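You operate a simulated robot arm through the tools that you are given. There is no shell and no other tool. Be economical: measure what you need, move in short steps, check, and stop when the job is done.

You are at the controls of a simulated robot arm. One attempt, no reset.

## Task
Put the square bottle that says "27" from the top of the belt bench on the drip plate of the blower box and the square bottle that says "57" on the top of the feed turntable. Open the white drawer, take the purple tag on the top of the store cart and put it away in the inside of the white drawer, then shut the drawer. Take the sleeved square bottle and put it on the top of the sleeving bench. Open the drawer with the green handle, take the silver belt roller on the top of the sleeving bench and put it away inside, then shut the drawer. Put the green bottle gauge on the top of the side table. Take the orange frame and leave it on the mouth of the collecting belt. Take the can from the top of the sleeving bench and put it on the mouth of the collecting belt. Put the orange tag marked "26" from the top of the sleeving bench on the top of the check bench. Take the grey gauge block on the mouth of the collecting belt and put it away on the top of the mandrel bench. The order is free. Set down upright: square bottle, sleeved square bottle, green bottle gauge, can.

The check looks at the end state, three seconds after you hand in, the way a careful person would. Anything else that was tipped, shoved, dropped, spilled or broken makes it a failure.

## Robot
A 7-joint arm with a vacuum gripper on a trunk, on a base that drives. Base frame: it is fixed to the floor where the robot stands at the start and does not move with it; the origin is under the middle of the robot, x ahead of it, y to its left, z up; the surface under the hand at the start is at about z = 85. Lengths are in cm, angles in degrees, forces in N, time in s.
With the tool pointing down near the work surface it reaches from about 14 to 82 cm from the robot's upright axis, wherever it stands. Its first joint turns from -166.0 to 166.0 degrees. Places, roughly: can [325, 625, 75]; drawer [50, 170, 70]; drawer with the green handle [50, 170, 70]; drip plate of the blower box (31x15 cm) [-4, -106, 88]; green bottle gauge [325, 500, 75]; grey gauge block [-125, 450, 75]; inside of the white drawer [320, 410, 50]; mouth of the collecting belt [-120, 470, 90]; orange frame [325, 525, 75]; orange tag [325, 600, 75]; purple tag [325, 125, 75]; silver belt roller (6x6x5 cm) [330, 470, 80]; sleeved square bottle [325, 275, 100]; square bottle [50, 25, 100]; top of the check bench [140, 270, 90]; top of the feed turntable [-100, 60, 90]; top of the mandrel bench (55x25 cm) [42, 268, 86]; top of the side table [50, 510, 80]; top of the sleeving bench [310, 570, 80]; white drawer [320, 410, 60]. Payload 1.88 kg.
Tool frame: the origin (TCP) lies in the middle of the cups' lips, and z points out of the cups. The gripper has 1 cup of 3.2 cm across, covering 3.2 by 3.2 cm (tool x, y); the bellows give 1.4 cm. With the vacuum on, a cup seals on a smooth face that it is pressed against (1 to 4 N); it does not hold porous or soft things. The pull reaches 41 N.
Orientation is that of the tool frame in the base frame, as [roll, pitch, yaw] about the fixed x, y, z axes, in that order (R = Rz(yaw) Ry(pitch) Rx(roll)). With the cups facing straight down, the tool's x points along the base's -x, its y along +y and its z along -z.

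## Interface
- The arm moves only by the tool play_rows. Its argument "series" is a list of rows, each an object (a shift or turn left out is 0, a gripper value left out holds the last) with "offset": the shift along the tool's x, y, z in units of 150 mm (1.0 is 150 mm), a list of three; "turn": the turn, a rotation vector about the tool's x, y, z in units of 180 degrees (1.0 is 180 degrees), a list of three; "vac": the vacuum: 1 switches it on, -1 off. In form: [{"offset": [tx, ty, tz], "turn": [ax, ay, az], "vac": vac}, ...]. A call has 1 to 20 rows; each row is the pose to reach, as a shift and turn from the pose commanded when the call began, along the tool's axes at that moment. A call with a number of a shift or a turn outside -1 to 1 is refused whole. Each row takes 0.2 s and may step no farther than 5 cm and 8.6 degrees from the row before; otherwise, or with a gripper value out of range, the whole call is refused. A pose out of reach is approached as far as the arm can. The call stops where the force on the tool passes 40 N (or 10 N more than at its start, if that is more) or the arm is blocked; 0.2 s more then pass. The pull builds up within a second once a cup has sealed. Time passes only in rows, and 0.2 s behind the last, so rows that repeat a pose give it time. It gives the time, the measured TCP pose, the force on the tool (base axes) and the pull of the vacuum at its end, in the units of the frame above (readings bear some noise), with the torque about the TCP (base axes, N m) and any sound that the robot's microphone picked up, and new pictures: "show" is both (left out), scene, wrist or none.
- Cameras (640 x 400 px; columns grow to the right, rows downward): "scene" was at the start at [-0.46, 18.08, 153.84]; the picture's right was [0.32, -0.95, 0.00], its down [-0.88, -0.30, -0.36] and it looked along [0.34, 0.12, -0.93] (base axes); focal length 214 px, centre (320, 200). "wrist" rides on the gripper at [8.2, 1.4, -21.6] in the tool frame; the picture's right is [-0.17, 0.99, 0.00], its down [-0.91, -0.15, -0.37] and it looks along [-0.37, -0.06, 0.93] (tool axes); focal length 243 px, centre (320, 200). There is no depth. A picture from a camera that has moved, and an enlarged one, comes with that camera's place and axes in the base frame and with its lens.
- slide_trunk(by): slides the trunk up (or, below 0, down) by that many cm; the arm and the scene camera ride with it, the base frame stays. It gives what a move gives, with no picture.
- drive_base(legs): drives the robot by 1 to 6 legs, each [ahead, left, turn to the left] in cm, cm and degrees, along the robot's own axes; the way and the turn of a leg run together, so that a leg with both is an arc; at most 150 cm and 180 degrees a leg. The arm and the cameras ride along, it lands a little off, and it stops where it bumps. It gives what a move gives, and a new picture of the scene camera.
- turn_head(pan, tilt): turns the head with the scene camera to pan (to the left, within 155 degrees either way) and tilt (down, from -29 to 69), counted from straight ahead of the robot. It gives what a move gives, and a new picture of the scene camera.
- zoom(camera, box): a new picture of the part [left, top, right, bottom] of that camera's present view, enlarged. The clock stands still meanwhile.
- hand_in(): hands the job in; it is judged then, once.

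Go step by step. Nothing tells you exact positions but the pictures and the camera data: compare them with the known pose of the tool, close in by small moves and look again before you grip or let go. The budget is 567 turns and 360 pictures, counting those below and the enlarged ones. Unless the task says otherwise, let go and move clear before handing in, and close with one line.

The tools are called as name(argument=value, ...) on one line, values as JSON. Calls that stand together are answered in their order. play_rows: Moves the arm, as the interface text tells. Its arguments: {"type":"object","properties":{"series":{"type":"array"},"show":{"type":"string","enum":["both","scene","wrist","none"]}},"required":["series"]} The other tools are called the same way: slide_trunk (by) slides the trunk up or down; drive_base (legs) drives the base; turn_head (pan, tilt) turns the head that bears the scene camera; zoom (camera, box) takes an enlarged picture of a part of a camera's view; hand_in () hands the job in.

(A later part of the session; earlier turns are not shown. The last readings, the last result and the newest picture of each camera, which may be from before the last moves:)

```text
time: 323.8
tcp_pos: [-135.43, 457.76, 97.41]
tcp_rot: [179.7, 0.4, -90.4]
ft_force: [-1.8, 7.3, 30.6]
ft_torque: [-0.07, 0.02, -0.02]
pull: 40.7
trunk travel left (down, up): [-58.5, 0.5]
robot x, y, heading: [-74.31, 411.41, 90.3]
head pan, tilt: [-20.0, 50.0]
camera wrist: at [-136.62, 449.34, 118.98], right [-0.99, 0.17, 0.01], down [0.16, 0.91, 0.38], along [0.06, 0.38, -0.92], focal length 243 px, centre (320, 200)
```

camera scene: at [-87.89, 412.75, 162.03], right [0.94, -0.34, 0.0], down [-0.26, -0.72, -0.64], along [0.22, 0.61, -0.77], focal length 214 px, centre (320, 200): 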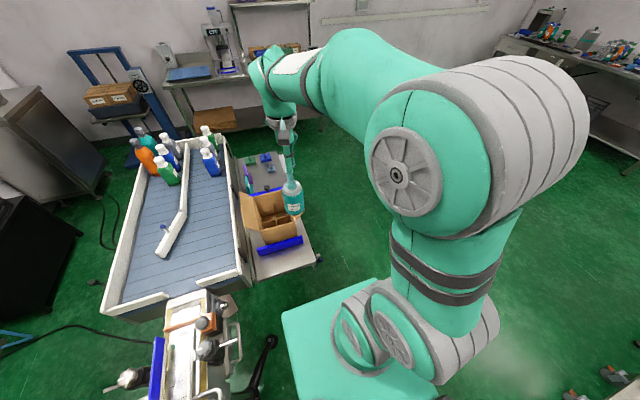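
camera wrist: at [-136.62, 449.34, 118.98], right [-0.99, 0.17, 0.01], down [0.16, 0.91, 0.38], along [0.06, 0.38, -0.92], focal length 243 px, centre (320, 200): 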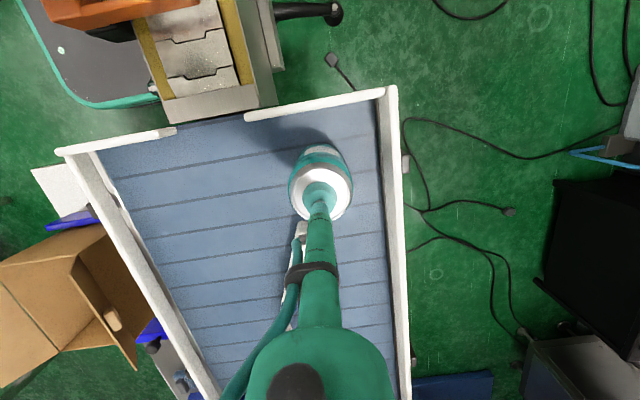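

play_rows(series=[{"offset": [0, 0, -0.05]}, {"offset": [0, 0, -0.05], "vac": -1}, {"offset": [0, 0, -0.05]}, {"offset": [0, 0, -0.05]}, {"offset": [0, 0, -0.05]}, {"offset": [0, 0, -0.05]}, {"offset": [0, 0, -0.1]}, {"offset": [0, 0, -0.2]}, {"offset": [0, 0, -0.4]}, {"offset": [0, 0, -0.7]}, {"offset": [0, 0, -1]}, {"offset": [0.2, -0.2, -1]}, {"offset": [0.4, -0.4, -1]}], show="wrist")

```text
time: 326.6
tcp_pos: [-129.31, 451.55, 112.28]
tcp_rot: [179.6, 0.4, -90.4]
ft_force: [1.0, 0.3, 5.3]
ft_torque: [0.08, 0.12, 0.05]
pull: 0.0
trunk travel left (down, up): [-58.5, 0.5]
robot x, y, heading: [-74.26, 411.6, 90.3]
head pan, tilt: [-20.0, 50.0]
camera wrist: at [-130.66, 443.15, 133.97], right [-0.99, 0.17, 0.01], down [0.16, 0.91, 0.38], along [0.06, 0.38, -0.93], focal length 243 px, centre (320, 200)
```

wrist: 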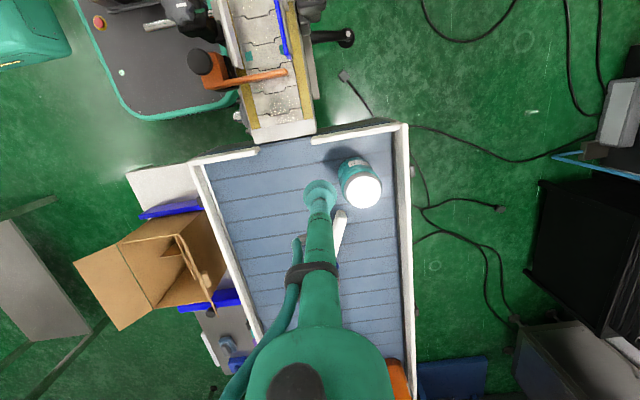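

The can stands upright at the mouth. Now back to the sleeving bench for the orange frame.

play_rows(series=[{"offset": [0.1, -0.25, -0.2]}, {"offset": [0.2, -0.5, -0.3]}, {"offset": [0.3, -0.75, -0.4]}, {"offset": [0.4, -1.0, -0.4]}], show="none")

play_rows(series=[{"offset": [0, -0.25, 0]}, {"offset": [0, -0.5, 0]}, {"offset": [0, -0.75, 0]}, {"offset": [0, -1.0, 0]}], show="none")

play_rows(series=[{"offset": [0, -0.25, 0]}, {"offset": [0, -0.5, 0]}, {"offset": [0, -0.75, 0]}, {"offset": [0, -1.0, 0]}, {"offset": [-0.2, -1.0, 0]}], show="none")

drive_base(legs=[[0, -42, 0], [0, 0, -45], [0, 0, -45], [120, 0, 0], [117, 0, 0], [0, 115, 0]])

turn_head(pan=0, tilt=45)

```text
refused: row 1 steps farther than a row can; nothing moved
```

```text
time: 327.6
tcp_pos: [-114.26, 451.38, 112.09]
tcp_rot: [180.0, 0.1, -90.3]
ft_force: [-0.5, -0.2, -0.8]
ft_torque: [-0.01, -0.02, 0.0]
pull: 0.1
trunk travel left (down, up): [-58.5, 0.5]
robot x, y, heading: [-74.16, 411.37, 90.5]
head pan, tilt: [-20.0, 50.0]
```

```text
time: 328.8
tcp_pos: [-99.24, 454.44, 111.91]
tcp_rot: [-179.9, 0.1, -90.4]
ft_force: [-0.4, 0.1, -0.8]
ft_torque: [-0.02, 0.03, 0.01]
pull: 0.0
trunk travel left (down, up): [-58.5, 0.5]
robot x, y, heading: [-74.6, 411.51, 90.4]
head pan, tilt: [-20.0, 50.0]
```

```text
time: 352.2
tcp_pos: [247.51, 551.84, 112.01]
tcp_rot: [-179.9, 0.1, 180.0]
ft_force: [1.0, -0.2, 0.0]
ft_torque: [-0.03, 0.0, 0.0]
pull: 0.0
trunk travel left (down, up): [-58.5, 0.5]
robot x, y, heading: [204.68, 526.32, 0.6]
head pan, tilt: [-20.0, 50.0]
camera scene: at [206.22, 540.4, 162.03], right [-0.33, -0.94, 0.0], down [-0.72, 0.25, -0.64], along [0.61, -0.21, -0.77], focal length 214 px, centre (320, 200)
```

scene: 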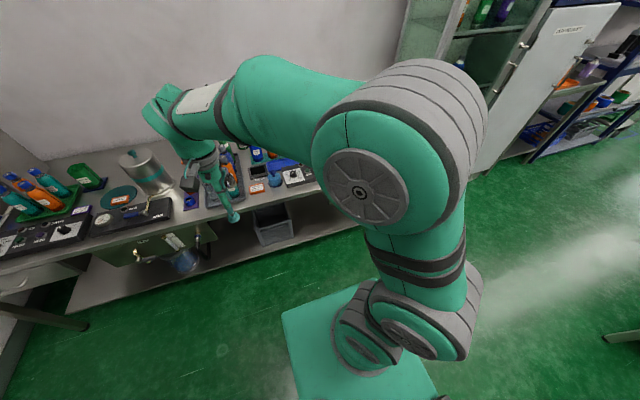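

```text
time: 353.0
tcp_pos: [247.42, 551.84, 111.97]
tcp_rot: [-179.8, 0.1, 180.0]
ft_force: [-0.5, -0.1, -1.3]
ft_torque: [-0.02, -0.02, -0.01]
pull: 0.0
trunk travel left (down, up): [-58.5, 0.5]
robot x, y, heading: [204.74, 526.52, 0.6]
head pan, tilt: [0.0, 45.0]
camera scene: at [207.09, 543.03, 162.73], right [0.01, -1.0, 0.0], down [-0.71, -0.01, -0.71], along [0.71, 0.01, -0.71], focal length 214 px, centre (320, 200)
```

scene: 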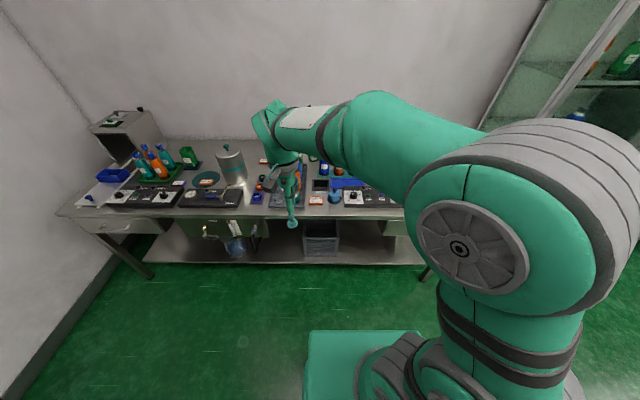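

Now in front of the bench. The frame is at about (327, 521, 80); I'll drive close and look at it from above.

drive_base(legs=[[0, -4, 0], [40, 0, 0]])

play_rows(series=[{"offset": [0, -0.25, -0.1]}, {"offset": [0, -0.5, -0.2]}, {"offset": [-0.1, -0.75, -0.3]}, {"offset": [-0.3, -0.95, -0.3]}, {"offset": [-0.55, -0.95, -0.3]}], show="none")

play_rows(series=[{"offset": [-0.2, -0.2, 0]}, {"offset": [-0.4, -0.4, 0]}, {"offset": [-0.6, -0.6, 0]}, {"offset": [-0.8, -0.7, 0]}, {"offset": [-0.8, -0.7, 0]}], show="wrist")

```text
time: 356.0
tcp_pos: [287.41, 548.41, 111.93]
tcp_rot: [180.0, 0.0, -180.0]
ft_force: [0.2, 0.2, -0.2]
ft_torque: [0.0, -0.05, 0.02]
pull: 0.0
trunk travel left (down, up): [-58.5, 0.5]
robot x, y, heading: [244.86, 523.25, 0.8]
head pan, tilt: [0.0, 45.0]
camera scene: at [246.97, 539.46, 162.73], right [0.01, -1.0, 0.0], down [-0.71, -0.01, -0.71], along [0.71, 0.01, -0.71], focal length 214 px, centre (320, 200)
```

scene: 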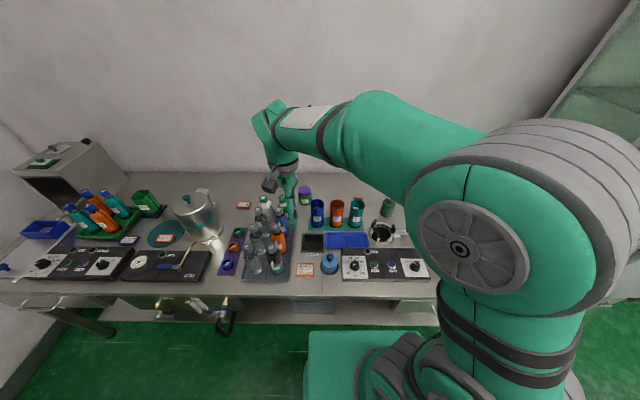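

```text
time: 357.2
tcp_pos: [295.69, 533.97, 116.7]
tcp_rot: [-179.9, 0.2, -179.9]
ft_force: [0.1, 0.0, -0.3]
ft_torque: [-0.01, -0.01, -0.01]
pull: 0.1
trunk travel left (down, up): [-58.5, 0.5]
robot x, y, heading: [245.1, 522.97, 0.5]
head pan, tilt: [0.0, 45.0]
```

```text
time: 358.4
tcp_pos: [307.56, 523.64, 116.42]
tcp_rot: [-179.9, 0.1, 180.0]
ft_force: [-0.6, -0.5, -0.6]
ft_torque: [0.0, 0.01, 0.02]
pull: 0.0
trunk travel left (down, up): [-58.5, 0.5]
robot x, y, heading: [244.46, 523.07, 0.9]
head pan, tilt: [0.0, 45.0]
camera wrist: at [299.41, 525.06, 138.18], right [0.17, 0.99, 0.0], down [0.91, -0.15, 0.38], along [0.37, -0.06, -0.93], focal length 243 px, centre (320, 200)
```

wrist: 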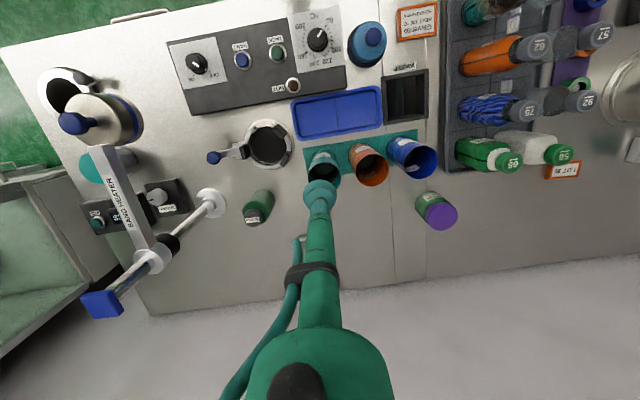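

play_rows(series=[{"offset": [0, 0.25, 0]}, {"offset": [0, 0.5, 0]}, {"offset": [0, 0.75, 0]}, {"offset": [0, 0.75, 0]}], show="wrist")

zoom(camera="wrist", box=[200, 160, 360, 260])

```text
time: 359.4
tcp_pos: [307.54, 534.91, 116.37]
tcp_rot: [-179.9, 0.1, -180.0]
ft_force: [-0.4, -0.2, 0.0]
ft_torque: [-0.04, 0.03, 0.0]
pull: 0.2
trunk travel left (down, up): [-58.5, 0.5]
robot x, y, heading: [244.75, 523.11, 0.9]
head pan, tilt: [0.0, 45.0]
camera wrist: at [299.32, 536.4, 138.14], right [0.17, 0.99, 0.0], down [0.91, -0.15, 0.38], along [0.37, -0.06, -0.93], focal length 243 px, centre (320, 200)
```

wrist: 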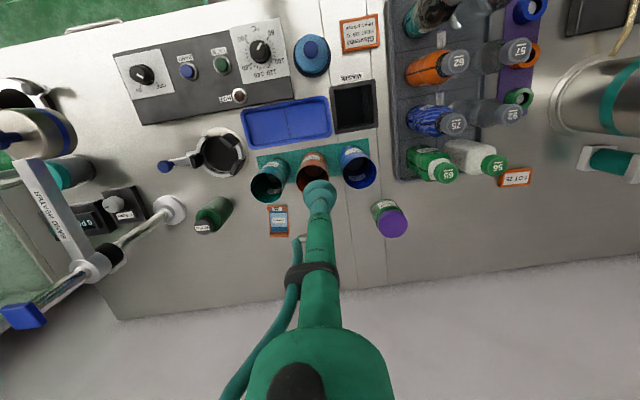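

```text
4.00 times, centred on (280, 210) of wrist
camera zoom: at [299.32, 536.4, 138.14], right [0.17, 0.99, 0.0], down [0.91, -0.15, 0.38], along [0.37, -0.06, -0.93], focal length 970 px, centre (480, 160)
```

zoom: 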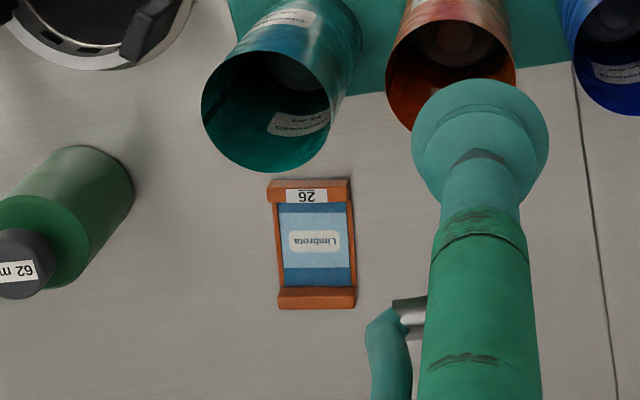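

The orange frame (with its card) is at about (326.5, 520.8). I'll drive 3 cm closer and move over it.

drive_base(legs=[[3, -1, 0]])

play_rows(series=[{"offset": [-0.2, -0.2, 0]}, {"offset": [-0.4, -0.4, 0]}, {"offset": [-0.6, -0.6, 0]}, {"offset": [-0.8, -0.8, 0.1]}, {"offset": [-0.95, -0.88, 0.3]}, {"offset": [-1.0, -0.88, 0.6]}, {"offset": [-1.0, -0.88, 0.9]}, {"offset": [-1.0, -0.88, 0.9]}], show="wrist")

```text
time: 360.2
tcp_pos: [310.57, 533.85, 116.47]
tcp_rot: [-180.0, 0.0, 180.0]
ft_force: [-0.3, -0.5, 0.1]
ft_torque: [0.03, 0.02, -0.01]
pull: 0.0
trunk travel left (down, up): [-58.5, 0.5]
robot x, y, heading: [248.13, 521.74, 0.8]
head pan, tilt: [0.0, 45.0]
camera scene: at [249.99, 538.5, 162.73], right [0.01, -1.0, 0.0], down [-0.71, -0.01, -0.71], along [0.71, 0.01, -0.71], focal length 214 px, centre (320, 200)
```

scene: 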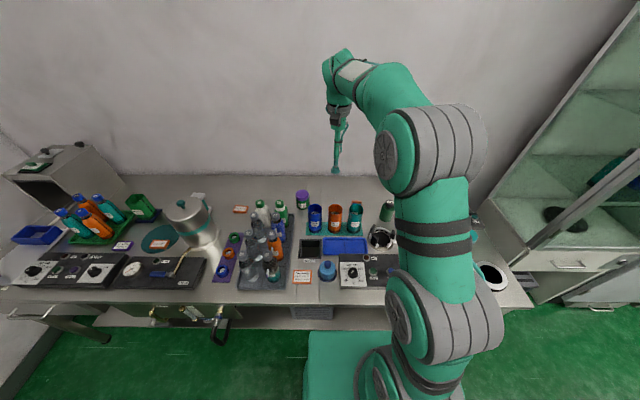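

```text
time: 362.0
tcp_pos: [325.45, 520.82, 102.99]
tcp_rot: [-180.0, 0.1, 179.9]
ft_force: [0.0, -1.0, -0.6]
ft_torque: [0.05, 0.01, -0.02]
pull: 0.1
trunk travel left (down, up): [-58.5, 0.5]
robot x, y, heading: [248.01, 522.24, 0.8]
head pan, tilt: [0.0, 45.0]
camera wrist: at [317.29, 522.19, 124.62], right [0.17, 0.99, 0.0], down [0.91, -0.15, 0.38], along [0.37, -0.06, -0.93], focal length 243 px, centre (320, 200)
```

wrist: 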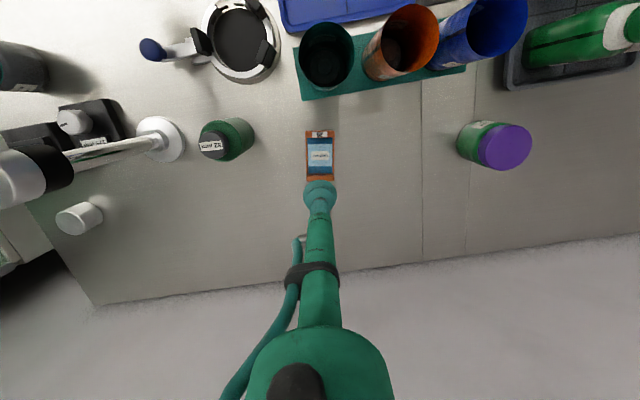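

play_rows(series=[{"offset": [-0.055, 0, 0.3]}, {"offset": [-0.055, 0, 0.6]}, {"offset": [-0.055, 0, 0.9]}, {"offset": [-0.055, 0, 1.0]}, {"offset": [-0.055, 0, 1.0]}], show="none")

zoom(camera="wrist", box=[240, 110, 400, 210])

```text
time: 363.2
tcp_pos: [326.25, 520.69, 87.95]
tcp_rot: [-179.9, 0.2, 180.0]
ft_force: [0.3, 0.5, -0.6]
ft_torque: [0.01, -0.01, -0.01]
pull: 0.2
trunk travel left (down, up): [-58.5, 0.5]
robot x, y, heading: [248.29, 522.42, 0.9]
head pan, tilt: [0.0, 45.0]
```

```text
4.00 times, centred on (320, 160) of wrist
camera zoom: at [318.12, 522.14, 109.6], right [0.17, 0.99, 0.0], down [0.91, -0.15, 0.38], along [0.37, -0.06, -0.93], focal length 970 px, centre (320, 360)
```

zoom: 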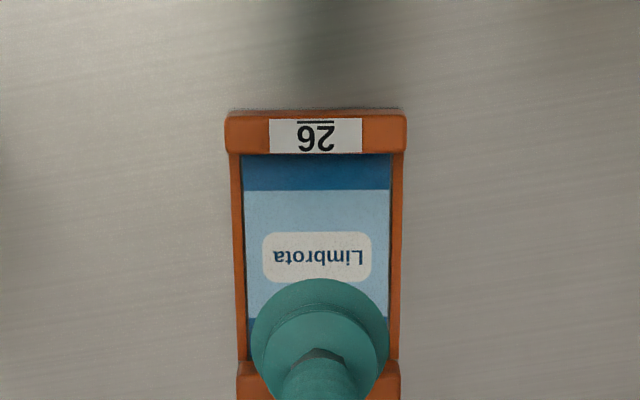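

play_rows(series=[{"offset": [-0.01, 0, 0.2], "vac": 1}, {"offset": [-0.01, 0, 0.36]}, {"offset": [-0.01, 0, 0.4]}, {"offset": [-0.01, 0, 0.4]}], show="none")

play_rows(series=[{"offset": [0, 0, 0.03]}, {"offset": [0, 0, 0.06]}, {"offset": [0, 0, 0.06]}], show="none")

zoom(camera="wrist", box=[240, 130, 400, 230])

```text
time: 364.2
tcp_pos: [326.44, 520.59, 81.99]
tcp_rot: [-179.8, 0.1, -179.9]
ft_force: [-0.1, -0.3, 0.5]
ft_torque: [-0.01, 0.02, 0.0]
pull: 0.0
trunk travel left (down, up): [-58.5, 0.5]
robot x, y, heading: [247.56, 522.33, 0.9]
head pan, tilt: [0.0, 45.0]
```

```text
time: 365.0
tcp_pos: [326.46, 520.75, 80.97]
tcp_rot: [-180.0, 0.1, -179.9]
ft_force: [0.4, 0.1, -0.7]
ft_torque: [0.02, -0.04, -0.01]
pull: 0.1
trunk travel left (down, up): [-58.5, 0.5]
robot x, y, heading: [247.68, 522.21, 0.6]
head pan, tilt: [0.0, 45.0]
```

```text
4.00 times, centred on (320, 180) of wrist
camera zoom: at [318.29, 522.13, 102.69], right [0.17, 0.99, 0.0], down [0.91, -0.15, 0.38], along [0.37, -0.06, -0.93], focal length 970 px, centre (320, 280)
```

zoom: 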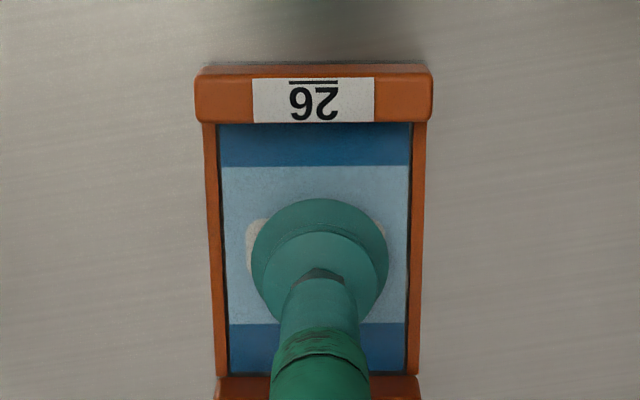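

Well centred. Continue down in small steps.

play_rows(series=[{"offset": [0, 0, 0.03]}, {"offset": [0, 0, 0.06]}, {"offset": [0, 0, 0.06]}], show="none")

play_rows(series=[{"offset": [0, 0, 0.02]}, {"offset": [0, 0, 0.04]}, {"offset": [0, 0, 0.04]}], show="none")

play_rows(series=[{"offset": [0, 0, 0.02]}, {"offset": [0, 0, 0.02]}, {"offset": [0, 0, 0.02]}], show="none")

```text
time: 365.8
tcp_pos: [326.32, 520.74, 80.24]
tcp_rot: [-180.0, 0.2, 179.8]
ft_force: [-7.7, -1.1, 8.0]
ft_torque: [0.01, 0.05, -0.03]
pull: 40.5
trunk travel left (down, up): [-58.5, 0.5]
robot x, y, heading: [247.48, 522.03, 0.6]
head pan, tilt: [0.0, 45.0]
```

```text
time: 366.6
tcp_pos: [326.58, 520.81, 80.02]
tcp_rot: [-179.9, 0.4, -180.0]
ft_force: [-12.1, -1.2, 28.6]
ft_torque: [0.01, 0.01, -0.08]
pull: 40.3
trunk travel left (down, up): [-58.5, 0.5]
robot x, y, heading: [247.93, 522.33, 0.4]
head pan, tilt: [0.0, 45.0]
```

```text
time: 367.4
tcp_pos: [326.61, 520.7, 79.45]
tcp_rot: [-179.9, 0.4, -179.9]
ft_force: [-0.5, -0.6, 26.2]
ft_torque: [0.06, -0.01, -0.03]
pull: 40.9
trunk travel left (down, up): [-58.5, 0.5]
robot x, y, heading: [248.09, 522.18, 0.6]
head pan, tilt: [0.0, 45.0]
```

Sealed. Lift straight up, then retract over the cups.

play_rows(series=[{"offset": [0, 0, -0.05]}, {"offset": [0, 0, -0.15]}, {"offset": [0, 0, -0.4]}, {"offset": [0, 0, -0.7]}, {"offset": [0, 0, -1]}], show="none")

play_rows(series=[{"offset": [0, 0, -0.3]}, {"offset": [0, 0, -0.6]}, {"offset": [0, 0, -0.9]}, {"offset": [0.25, 0, -1]}, {"offset": [0.5, 0, -1]}, {"offset": [0.75, 0, -1]}, {"offset": [1.0, 0, -1]}], show="wrist")

play_rows(series=[{"offset": [0.25, 0, 0]}, {"offset": [0.5, 0, 0]}, {"offset": [0.75, 0, -0.1]}, {"offset": [1.0, 0, -0.3]}], show="none")

drive_base(legs=[[-43, 0, 0], [0, -111, 0], [-120, 0, 0], [-117, 0, 0]])

```text
time: 368.6
tcp_pos: [326.49, 520.87, 94.21]
tcp_rot: [-179.9, 0.1, -180.0]
ft_force: [-0.1, -0.1, -1.1]
ft_torque: [-0.01, 0.0, 0.01]
pull: 41.1
trunk travel left (down, up): [-58.5, 0.5]
robot x, y, heading: [248.23, 522.24, 0.6]
head pan, tilt: [0.0, 45.0]
```

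```text
time: 370.2
tcp_pos: [311.41, 520.65, 109.41]
tcp_rot: [-179.9, 0.1, -180.0]
ft_force: [0.5, 0.5, 0.1]
ft_torque: [0.0, -0.02, 0.0]
pull: 40.7
trunk travel left (down, up): [-58.5, 0.5]
robot x, y, heading: [247.71, 522.14, 1.0]
head pan, tilt: [0.0, 45.0]
camera wrist: at [303.24, 522.14, 130.92], right [0.17, 0.99, 0.0], down [0.91, -0.15, 0.38], along [0.37, -0.06, -0.93], focal length 243 px, centre (320, 200)
```

wrist: 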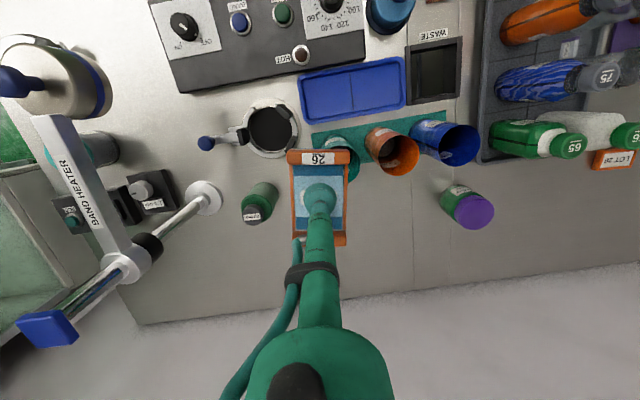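

```text
time: 371.2
tcp_pos: [296.33, 520.66, 113.88]
tcp_rot: [-179.9, 0.1, -180.0]
ft_force: [-0.6, -0.3, -0.5]
ft_torque: [-0.01, 0.02, 0.02]
pull: 40.9
trunk travel left (down, up): [-58.5, 0.5]
robot x, y, heading: [247.76, 521.88, 0.8]
head pan, tilt: [0.0, 45.0]
```

```text
time: 390.4
tcp_pos: [18.23, 405.59, 113.81]
tcp_rot: [-180.0, 0.0, -180.0]
ft_force: [-0.1, -1.4, 0.3]
ft_torque: [-0.04, -0.02, 0.02]
pull: 40.7
trunk travel left (down, up): [-58.5, 0.5]
robot x, y, heading: [-30.53, 407.5, 0.6]
head pan, tilt: [0.0, 45.0]
camera scene: at [-28.22, 423.46, 162.73], right [0.01, -1.0, 0.0], down [-0.71, -0.01, -0.71], along [0.71, 0.01, -0.71], focal length 214 px, centre (320, 200)
```

scene: 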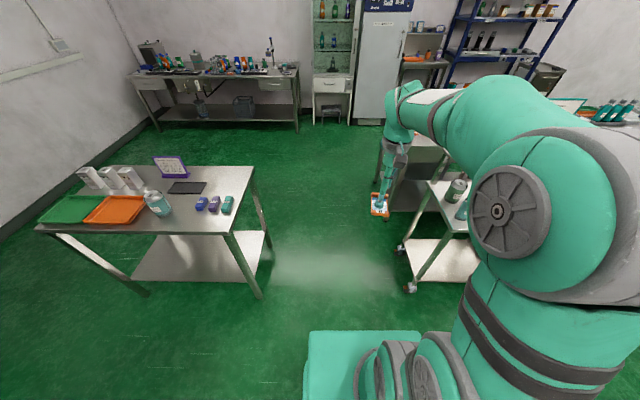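

drive_base(legs=[[0, 0, 45], [0, 0, 44.5], [0, 44, 0], [3, 0, 0]])

play_rows(series=[{"offset": [0.1, 0.1, -0.2]}, {"offset": [0.35, 0.1, -0.25]}, {"offset": [0.6, 0.1, -0.25]}, {"offset": [0.8, 0.25, -0.25]}, {"offset": [0.9, 0.5, -0.25]}, {"offset": [0.9, 0.75, -0.25]}, {"offset": [0.9, 1.0, -0.25]}], show="none")

```text
time: 397.6
tcp_pos: [-72.49, 458.26, 113.7]
tcp_rot: [-180.0, 0.1, -90.1]
ft_force: [0.5, -0.4, -0.6]
ft_torque: [0.0, -0.02, 0.0]
pull: 40.6
trunk travel left (down, up): [-58.5, 0.5]
robot x, y, heading: [-74.48, 409.6, 90.4]
head pan, tilt: [0.0, 45.0]
camera scene: at [-90.38, 411.53, 162.73], right [1.0, 0.01, 0.0], down [0.01, -0.71, -0.71], along [-0.01, 0.71, -0.71], focal length 214 px, centre (320, 200)
```

scene: 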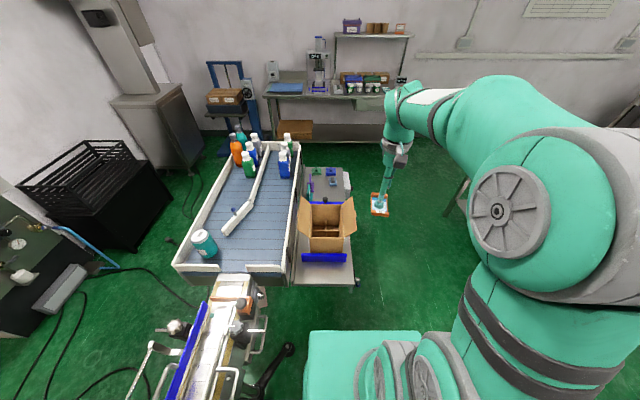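

```text
time: 399.2
tcp_pos: [-87.65, 444.8, 117.32]
tcp_rot: [-179.9, 0.0, -90.1]
ft_force: [-0.2, 0.3, -0.1]
ft_torque: [-0.01, 0.03, 0.02]
pull: 40.7
trunk travel left (down, up): [-58.5, 0.5]
robot x, y, heading: [-74.51, 409.49, 90.4]
head pan, tilt: [0.0, 45.0]
```

The can still stands, carton undisturbed. I'll bring the frame to about (-119, 460).

play_rows(series=[{"offset": [0, 0.25, 0]}, {"offset": [0, 0.5, 0]}, {"offset": [0, 0.75, 0]}, {"offset": [0, 1.0, 0]}], show="none")

play_rows(series=[{"offset": [-0.15, 0.25, 0]}, {"offset": [-0.35, 0.5, 0]}, {"offset": [-0.55, 0.75, 0]}, {"offset": [-0.8, 0.95, 0]}, {"offset": [-1.0, 1.0, 0.1]}, {"offset": [-1.0, 1.0, 0.4]}, {"offset": [-1.0, 1.0, 0.7]}, {"offset": [-1.0, 1.0, 1.0]}, {"offset": [-1.0, 1.0, 1.0]}], show="wrist")

```text
time: 400.2
tcp_pos: [-102.64, 444.86, 117.38]
tcp_rot: [-179.9, -0.1, -90.2]
ft_force: [0.4, -0.4, -0.6]
ft_torque: [0.0, -0.02, -0.01]
pull: 41.0
trunk travel left (down, up): [-58.5, 0.5]
robot x, y, heading: [-74.11, 409.51, 90.7]
head pan, tilt: [0.0, 45.0]
```

```text
time: 402.2
tcp_pos: [-117.57, 459.96, 102.36]
tcp_rot: [-179.9, 0.1, -90.2]
ft_force: [0.3, -0.4, -1.1]
ft_torque: [-0.03, 0.01, 0.02]
pull: 40.5
trunk travel left (down, up): [-58.5, 0.5]
robot x, y, heading: [-73.95, 409.48, 90.4]
head pan, tilt: [0.0, 45.0]
camera wrist: at [-118.91, 451.73, 124.12], right [-0.99, 0.17, 0.0], down [0.16, 0.91, 0.38], along [0.06, 0.37, -0.93], focal length 243 px, centre (320, 200)
```

wrist: 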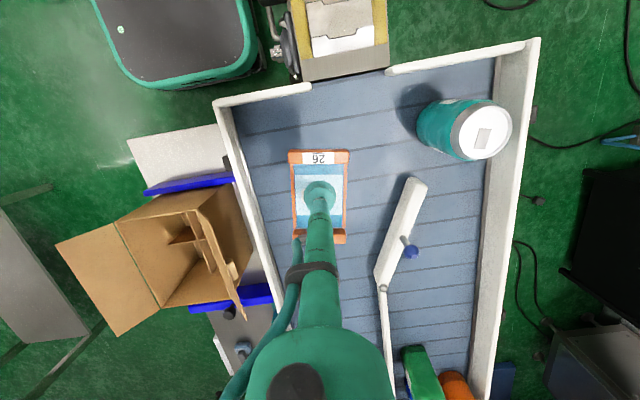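

play_rows(series=[{"offset": [0.03, 0.13, 0.3]}, {"offset": [0.03, 0.13, 0.6]}, {"offset": [0.03, 0.13, 0.88]}, {"offset": [0.03, 0.13, 0.88]}], show="none")

play_rows(series=[{"offset": [0, 0, 0.04]}, {"offset": [0, 0, 0.07]}, {"offset": [0, 0, 0.07]}], show="none")

play_rows(series=[{"offset": [0, 0, 0.02]}, {"offset": [0, 0, 0.04]}, {"offset": [0, 0, 0.04]}], show="wrist")

```text
time: 403.2
tcp_pos: [-119.42, 459.59, 89.13]
tcp_rot: [-179.9, 0.1, -90.2]
ft_force: [0.8, -0.3, -0.4]
ft_torque: [0.0, -0.03, -0.03]
pull: 41.2
trunk travel left (down, up): [-58.5, 0.5]
robot x, y, heading: [-74.0, 409.61, 90.6]
head pan, tilt: [0.0, 45.0]
```

```text
time: 404.0
tcp_pos: [-119.45, 459.39, 88.01]
tcp_rot: [-180.0, 0.1, -90.2]
ft_force: [-0.4, 0.7, -0.6]
ft_torque: [0.0, 0.0, -0.01]
pull: 40.5
trunk travel left (down, up): [-58.5, 0.5]
robot x, y, heading: [-73.97, 409.74, 90.2]
head pan, tilt: [0.0, 45.0]
```

```text
time: 404.8
tcp_pos: [-119.47, 459.57, 87.52]
tcp_rot: [-179.9, 0.1, -90.2]
ft_force: [-0.3, 0.4, -1.0]
ft_torque: [0.03, 0.0, 0.0]
pull: 40.7
trunk travel left (down, up): [-58.5, 0.5]
robot x, y, heading: [-74.33, 409.51, 90.4]
head pan, tilt: [0.0, 45.0]
camera wrist: at [-120.83, 451.27, 109.24], right [-0.99, 0.17, 0.0], down [0.16, 0.91, 0.38], along [0.06, 0.37, -0.93], focal length 243 px, centre (320, 200)
```

wrist: 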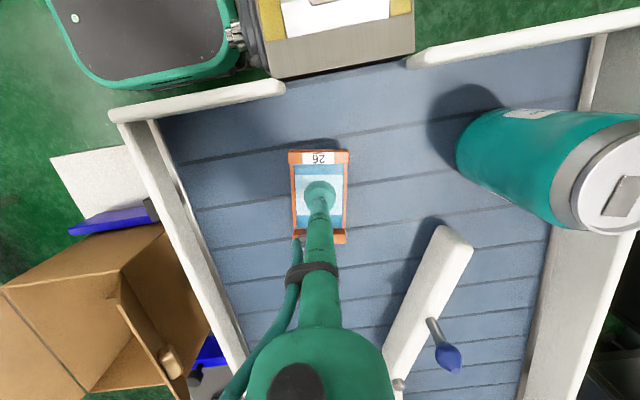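

play_rows(series=[{"offset": [0, 0, 0.02]}, {"offset": [0, 0, 0.04]}, {"offset": [0, 0, 0.04]}], show="none")

play_rows(series=[{"offset": [0, 0, 0.02]}, {"offset": [0, 0, 0.03]}, {"offset": [0, 0, 0.03]}], show="none")

play_rows(series=[{"offset": [0, 0, 0.02]}, {"offset": [0, 0, 0.03]}, {"offset": [0, 0, 0.03]}], show="none")

```text
time: 405.6
tcp_pos: [-119.47, 459.49, 87.08]
tcp_rot: [-179.9, 0.2, -90.1]
ft_force: [-0.2, -0.1, -0.4]
ft_torque: [-0.03, 0.0, -0.06]
pull: 41.2
trunk travel left (down, up): [-58.5, 0.5]
robot x, y, heading: [-74.31, 409.69, 90.6]
head pan, tilt: [0.0, 45.0]
```

```text
time: 406.4
tcp_pos: [-119.5, 459.52, 86.46]
tcp_rot: [-179.9, 0.0, -90.2]
ft_force: [0.5, 0.4, 0.0]
ft_torque: [0.02, 0.04, 0.02]
pull: 40.9
trunk travel left (down, up): [-58.5, 0.5]
robot x, y, heading: [-74.49, 409.86, 90.3]
head pan, tilt: [0.0, 45.0]
```

```text
time: 407.2
tcp_pos: [-119.52, 459.47, 86.12]
tcp_rot: [-179.8, 0.1, -90.3]
ft_force: [5.1, -4.4, 3.0]
ft_torque: [-0.03, 0.06, -0.04]
pull: 41.0
trunk travel left (down, up): [-58.5, 0.5]
robot x, y, heading: [-74.09, 409.68, 90.4]
head pan, tilt: [0.0, 45.0]
```

Touching. Release and lift away.

play_rows(series=[{"offset": [0, 0, 0.01]}, {"offset": [0, 0, 0.0], "vac": -1}, {"offset": [0, 0, 0]}, {"offset": [0, 0, 0]}, {"offset": [0, 0, 0]}, {"offset": [0, 0, 0]}, {"offset": [0, 0, -0.05]}, {"offset": [0, 0, -0.15]}, {"offset": [0, 0, -0.4]}, {"offset": [0, 0, -0.7]}, {"offset": [0, 0, -1]}], show="wrist")

play_rows(series=[{"offset": [0, 0, -0.3]}, {"offset": [0, 0, -0.6]}, {"offset": [0.25, -0.15, -0.8]}, {"offset": [0.45, -0.35, -0.9]}, {"offset": [0.65, -0.55, -1.0]}, {"offset": [0.85, -0.75, -1.0]}, {"offset": [1.0, -1.0, -1.0]}], show="none")

```text
time: 409.6
tcp_pos: [-119.25, 459.33, 101.06]
tcp_rot: [-179.9, 0.0, -90.2]
ft_force: [1.2, 0.1, -0.6]
ft_torque: [0.02, -0.02, 0.02]
pull: 0.0
trunk travel left (down, up): [-58.5, 0.5]
robot x, y, heading: [-74.3, 409.72, 90.6]
head pan, tilt: [0.0, 45.0]
camera wrist: at [-120.75, 451.26, 122.69], right [-0.99, 0.17, 0.0], down [0.16, 0.91, 0.37], along [0.07, 0.37, -0.93], focal length 243 px, centre (320, 200)
```

wrist: 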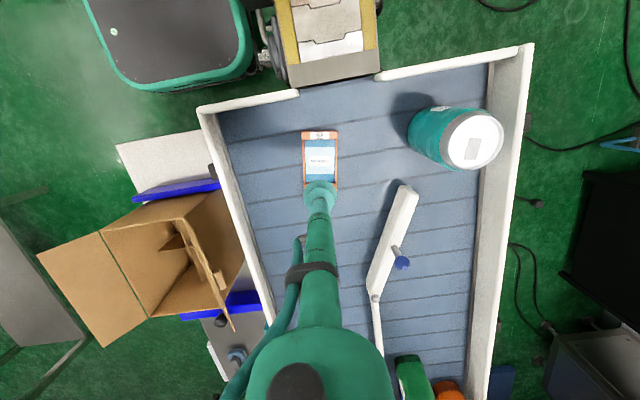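

```text
refused: row 3 steps farther than a row can; nothing moved
```

The frame lies at the mouth. Retract and return for the tag.

play_rows(series=[{"offset": [0, 0, -0.3]}, {"offset": [0, 0, -0.6]}, {"offset": [0.2, -0.15, -0.8]}, {"offset": [0.4, -0.3, -0.95]}, {"offset": [0.6, -0.5, -1.0]}, {"offset": [0.8, -0.7, -1.0]}, {"offset": [0.95, -0.95, -1.0]}], show="none")

play_rows(series=[{"offset": [0, -0.3, 0]}, {"offset": [0, -0.6, 0]}, {"offset": [0, -0.9, 0]}], show="none")

play_rows(series=[{"offset": [0, -0.3, 0]}, {"offset": [0, -0.6, 0]}, {"offset": [0, -0.9, 0]}], show="none")

drive_base(legs=[[0, -44, 0], [0, 0, -45], [0, 0, -45], [120, 0, 0], [114, 0, 0]])

drive_base(legs=[[0, 85, 0], [0, 83, 0], [40, 0, 0]])

```text
time: 411.2
tcp_pos: [-105.21, 445.01, 116.09]
tcp_rot: [-180.0, 0.1, -90.2]
ft_force: [-0.4, 0.6, 0.6]
ft_torque: [0.02, 0.03, -0.02]
pull: 0.1
trunk travel left (down, up): [-58.5, 0.5]
robot x, y, heading: [-74.37, 409.12, 90.2]
head pan, tilt: [0.0, 45.0]
```

```text
time: 412.0
tcp_pos: [-91.84, 445.03, 116.32]
tcp_rot: [180.0, 0.1, -90.2]
ft_force: [-0.5, -0.4, -0.3]
ft_torque: [-0.04, -0.03, -0.03]
pull: 0.2
trunk travel left (down, up): [-58.5, 0.5]
robot x, y, heading: [-74.2, 409.44, 90.9]
head pan, tilt: [0.0, 45.0]
```

```text
time: 412.8
tcp_pos: [-78.38, 445.06, 116.34]
tcp_rot: [-180.0, 0.0, -90.1]
ft_force: [0.6, 1.0, -0.1]
ft_torque: [-0.01, 0.02, 0.0]
pull: 0.1
trunk travel left (down, up): [-58.5, 0.5]
robot x, y, heading: [-74.22, 409.66, 90.4]
head pan, tilt: [0.0, 45.0]
```

```text
time: 430.6
tcp_pos: [239.0, 417.16, 116.28]
tcp_rot: [-179.9, 0.1, 179.9]
ft_force: [0.1, 0.1, -0.1]
ft_torque: [-0.02, 0.0, 0.02]
pull: 0.1
trunk travel left (down, up): [-58.5, 0.5]
robot x, y, heading: [203.34, 412.83, 0.5]
head pan, tilt: [0.0, 45.0]
camera scene: at [205.75, 429.33, 162.73], right [0.01, -1.0, 0.0], down [-0.71, -0.01, -0.71], along [0.71, 0.01, -0.71], focal length 214 px, centre (320, 200)
```

scene: 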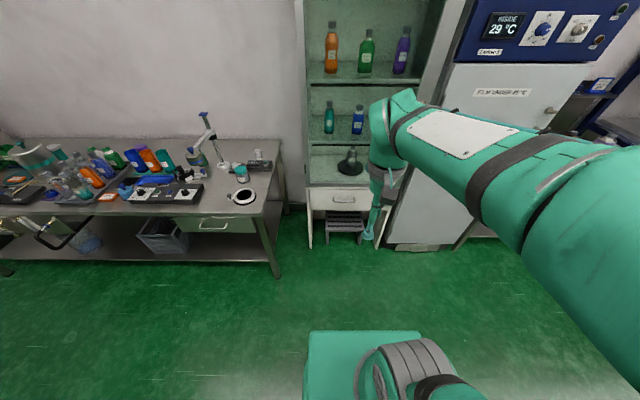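

```text
time: 441.3
tcp_pos: [276.91, 586.7, 116.23]
tcp_rot: [-179.9, 0.2, -179.7]
ft_force: [0.0, 0.3, 0.4]
ft_torque: [0.02, 0.0, 0.0]
pull: 0.0
trunk travel left (down, up): [-58.5, 0.5]
robot x, y, heading: [241.34, 581.81, 1.2]
head pan, tilt: [0.0, 45.0]
camera scene: at [243.5, 598.49, 162.73], right [0.02, -1.0, 0.0], down [-0.71, -0.01, -0.71], along [0.71, 0.01, -0.71], focal length 214 px, centre (320, 200)
```

scene: 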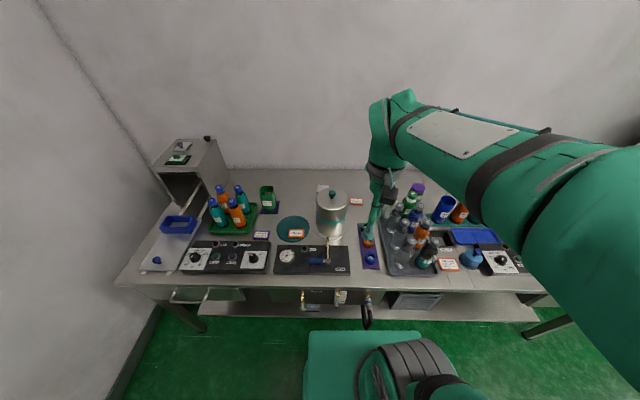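

The tag is at about (324, 581, 81). Drive 4 cm closer and look from above.

drive_base(legs=[[4, 0, 0]])

play_rows(series=[{"offset": [-0.25, -0.05, 0]}, {"offset": [-0.5, -0.1, 0]}, {"offset": [-0.75, -0.2, 0]}, {"offset": [-1.0, -0.3, 0]}], show="none")

play_rows(series=[{"offset": [-0.25, -0.05, 0]}, {"offset": [-0.5, -0.05, 0]}, {"offset": [-0.75, -0.05, 0.0]}, {"offset": [-1.0, -0.05, 0.2]}, {"offset": [-1.0, -0.05, 0.5]}, {"offset": [-1.0, -0.05, 0.5]}], show="wrist")

```text
time: 442.2
tcp_pos: [280.91, 586.64, 116.27]
tcp_rot: [-179.9, 0.1, -179.7]
ft_force: [1.3, 0.3, -0.6]
ft_torque: [0.01, 0.02, -0.01]
pull: 0.1
trunk travel left (down, up): [-58.5, 0.5]
robot x, y, heading: [245.3, 582.73, 0.9]
head pan, tilt: [0.0, 45.0]
camera scene: at [247.53, 598.56, 162.73], right [0.02, -1.0, 0.0], down [-0.71, -0.01, -0.71], along [0.71, 0.01, -0.71], focal length 214 px, centre (320, 200)
```

scene: 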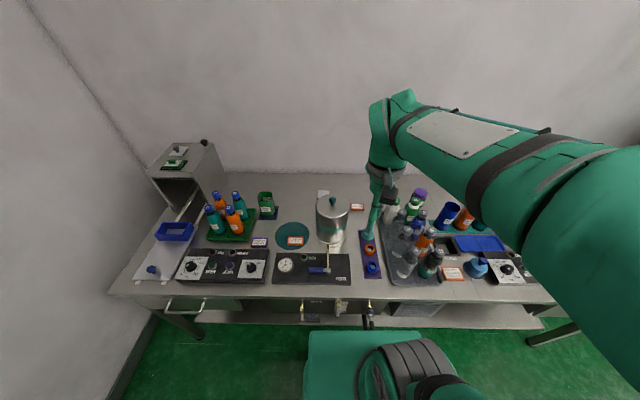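

```text
time: 443.2
tcp_pos: [295.94, 582.2, 116.17]
tcp_rot: [-179.9, 0.0, -179.7]
ft_force: [0.0, -0.6, 0.5]
ft_torque: [0.0, 0.01, -0.04]
pull: 0.0
trunk travel left (down, up): [-58.5, 0.5]
robot x, y, heading: [245.23, 582.3, 1.1]
head pan, tilt: [0.0, 45.0]
```

```text
time: 444.6
tcp_pos: [310.95, 581.46, 108.77]
tcp_rot: [-179.8, 0.1, -179.8]
ft_force: [-0.6, 0.2, -0.2]
ft_torque: [0.01, -0.02, -0.04]
pull: 0.0
trunk travel left (down, up): [-58.5, 0.5]
robot x, y, heading: [245.37, 582.17, 1.1]
head pan, tilt: [0.0, 45.0]
camera wrist: at [302.79, 582.93, 130.42], right [0.16, 0.99, 0.0], down [0.91, -0.15, 0.38], along [0.37, -0.06, -0.93], focal length 243 px, centre (320, 200)
```

wrist: 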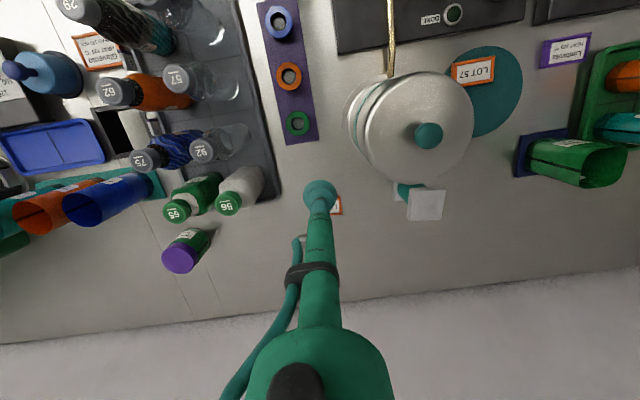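

play_rows(series=[{"offset": [-0.3, -0.05, 0]}, {"offset": [-0.6, -0.08, 0]}, {"offset": [-0.87, -0.08, 0.0]}, {"offset": [-0.87, -0.08, 0.3]}, {"offset": [-0.87, -0.08, 0.6]}, {"offset": [-0.87, -0.08, 0.95]}, {"offset": [-0.87, -0.08, 0.95]}], show="none")

zoom(camera="wrist", box=[240, 110, 400, 210])

```text
refused: row 6 steps farther than a row can; nothing moved
```

```text
4.00 times, centred on (320, 160) of wrist
camera zoom: at [302.79, 582.93, 130.42], right [0.16, 0.99, 0.0], down [0.91, -0.15, 0.38], along [0.37, -0.06, -0.93], focal length 970 px, centre (320, 360)
```

zoom: 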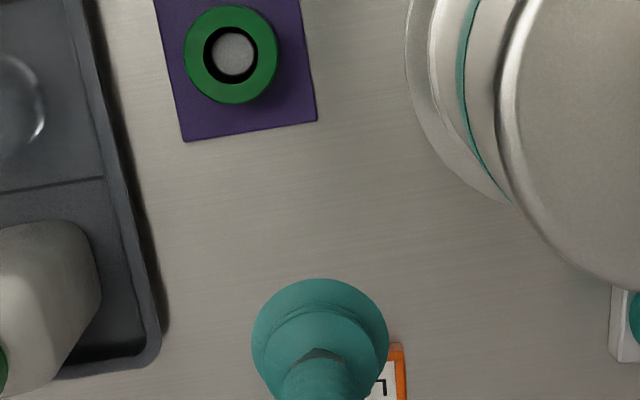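

play_rows(series=[{"offset": [-0.3, -0.05, 0]}, {"offset": [-0.6, -0.08, 0]}, {"offset": [-0.87, -0.08, 0.0]}, {"offset": [-0.87, -0.08, 0.3]}, {"offset": [-0.87, -0.08, 0.6]}, {"offset": [-0.87, -0.08, 0.9]}, {"offset": [-0.87, -0.08, 0.9]}], show="none")

zoom(camera="wrist", box=[240, 110, 400, 210])

```text
time: 446.2
tcp_pos: [324.1, 580.17, 95.37]
tcp_rot: [-179.9, 0.1, -179.7]
ft_force: [0.4, -0.9, -0.6]
ft_torque: [-0.01, 0.01, 0.03]
pull: 0.0
trunk travel left (down, up): [-58.5, 0.5]
robot x, y, heading: [245.44, 582.13, 1.1]
head pan, tilt: [0.0, 45.0]
```

```text
4.00 times, centred on (320, 160) of wrist
camera zoom: at [315.81, 581.64, 116.98], right [0.16, 0.99, 0.0], down [0.91, -0.15, 0.38], along [0.37, -0.06, -0.93], focal length 970 px, centre (320, 360)
```

zoom: 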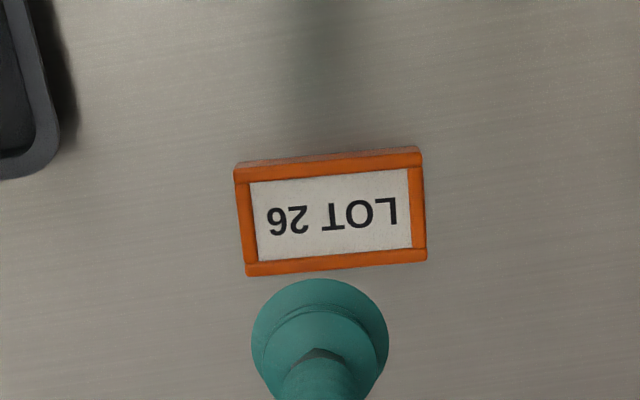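

play_rows(series=[{"offset": [-0.02, 0.035, 0.3]}, {"offset": [-0.02, 0.035, 0.6]}, {"offset": [-0.02, 0.035, 0.78]}, {"offset": [-0.02, 0.035, 0.78]}], show="none")

zoom(camera="wrist", box=[240, 120, 400, 220])

```text
time: 447.2
tcp_pos: [324.23, 580.87, 83.62]
tcp_rot: [-179.8, 0.1, -179.7]
ft_force: [1.1, -0.7, 0.7]
ft_torque: [0.0, -0.02, 0.02]
pull: 0.1
trunk travel left (down, up): [-58.5, 0.5]
robot x, y, heading: [245.5, 581.98, 1.0]
head pan, tilt: [0.0, 45.0]
```

```text
4.00 times, centred on (320, 170) of wrist
camera zoom: at [316.12, 582.24, 105.19], right [0.16, 0.99, 0.0], down [0.91, -0.15, 0.38], along [0.37, -0.06, -0.93], focal length 970 px, centre (320, 320)
```

zoom: 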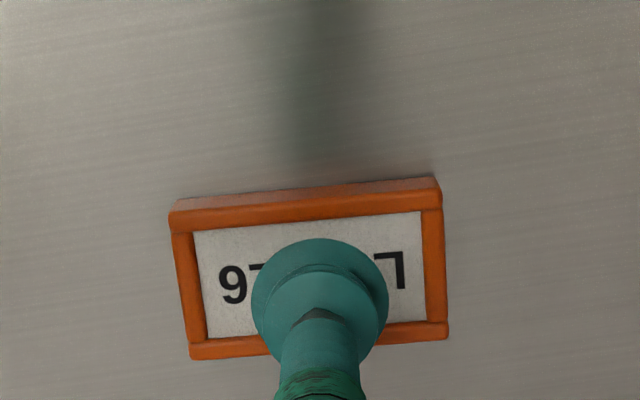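

play_rows(series=[{"offset": [-0.018, -0.01, 0.08], "vac": 1}, {"offset": [-0.018, -0.01, 0.13]}, {"offset": [-0.018, -0.01, 0.16]}, {"offset": [-0.018, -0.01, 0.16]}], show="none")

play_rows(series=[{"offset": [0, 0, 0.02]}, {"offset": [0, 0, 0.04]}, {"offset": [0, 0, 0.04]}], show="none")

```text
time: 448.2
tcp_pos: [324.51, 580.74, 81.47]
tcp_rot: [-179.8, 0.3, -179.8]
ft_force: [-1.6, 1.7, 10.6]
ft_torque: [0.01, 0.08, 0.0]
pull: 40.6
trunk travel left (down, up): [-58.5, 0.5]
robot x, y, heading: [245.73, 582.12, 1.2]
head pan, tilt: [0.0, 45.0]
```

```text
time: 449.0
tcp_pos: [324.65, 580.76, 80.99]
tcp_rot: [-180.0, 0.4, -179.7]
ft_force: [0.8, -1.6, 29.9]
ft_torque: [0.03, 0.14, -0.03]
pull: 40.8
trunk travel left (down, up): [-58.5, 0.5]
robot x, y, heading: [245.27, 582.37, 0.9]
head pan, tilt: [0.0, 45.0]
```

Sealed on the tag. Lift, retract, and take it towards the check bench.

play_rows(series=[{"offset": [0, 0, -0.05]}, {"offset": [0, 0, -0.15]}, {"offset": [0, 0, -0.45]}, {"offset": [0, 0, -0.75]}, {"offset": [0, 0, -1]}], show="none")

play_rows(series=[{"offset": [0, 0, -0.3]}, {"offset": [0, 0, -0.6]}, {"offset": [0, 0, -0.9]}, {"offset": [0, 0, -1]}, {"offset": [0.3, -0.1, -1]}, {"offset": [0.6, -0.2, -1]}, {"offset": [0.9, -0.2, -1]}], show="none")

play_rows(series=[{"offset": [0.3, 0, -0.1]}, {"offset": [0.6, 0, -0.2]}, {"offset": [0.9, 0, -0.3]}, {"offset": [1, 0, -0.3]}], show="wrist")

play_rows(series=[{"offset": [0.3, 0, 0]}, {"offset": [0.6, 0.1, 0]}, {"offset": [0.8, 0.2, 0]}], show="none")

```text
time: 450.2
tcp_pos: [324.55, 580.88, 95.65]
tcp_rot: [-179.9, 0.0, -179.8]
ft_force: [-1.1, 0.4, -1.0]
ft_torque: [0.02, 0.0, 0.0]
pull: 41.1
trunk travel left (down, up): [-58.5, 0.5]
robot x, y, heading: [245.22, 582.43, 1.2]
head pan, tilt: [0.0, 45.0]
```

```text
time: 451.8
tcp_pos: [310.93, 577.69, 111.07]
tcp_rot: [-180.0, 0.4, -179.7]
ft_force: [-1.4, -1.0, 4.9]
ft_torque: [0.02, -0.2, 0.01]
pull: 40.8
trunk travel left (down, up): [-58.5, 0.5]
robot x, y, heading: [245.62, 582.0, 0.9]
head pan, tilt: [0.0, 45.0]
```

```text
time: 452.8
tcp_pos: [295.84, 577.7, 115.09]
tcp_rot: [-179.9, 0.1, -179.7]
ft_force: [0.4, -0.5, -0.3]
ft_torque: [-0.02, -0.03, 0.01]
pull: 40.4
trunk travel left (down, up): [-58.5, 0.5]
robot x, y, heading: [245.14, 582.56, 0.7]
head pan, tilt: [0.0, 45.0]
camera wrist: at [287.75, 578.96, 136.75], right [0.16, 0.99, 0.0], down [0.91, -0.15, 0.38], along [0.37, -0.06, -0.93], focal length 243 px, centre (320, 200)
```

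wrist: 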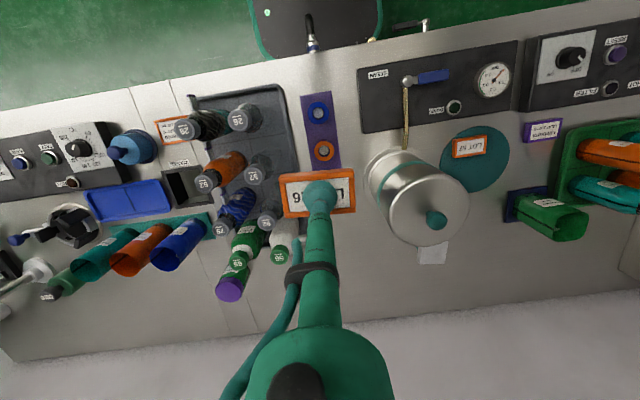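

```text
time: 453.6
tcp_pos: [283.89, 580.69, 115.01]
tcp_rot: [-179.8, 0.2, -179.7]
ft_force: [0.3, 0.4, 0.0]
ft_torque: [0.03, 0.0, 0.01]
pull: 40.5
trunk travel left (down, up): [-58.5, 0.5]
robot x, y, heading: [245.5, 582.61, 1.0]
head pan, tilt: [0.0, 45.0]
```

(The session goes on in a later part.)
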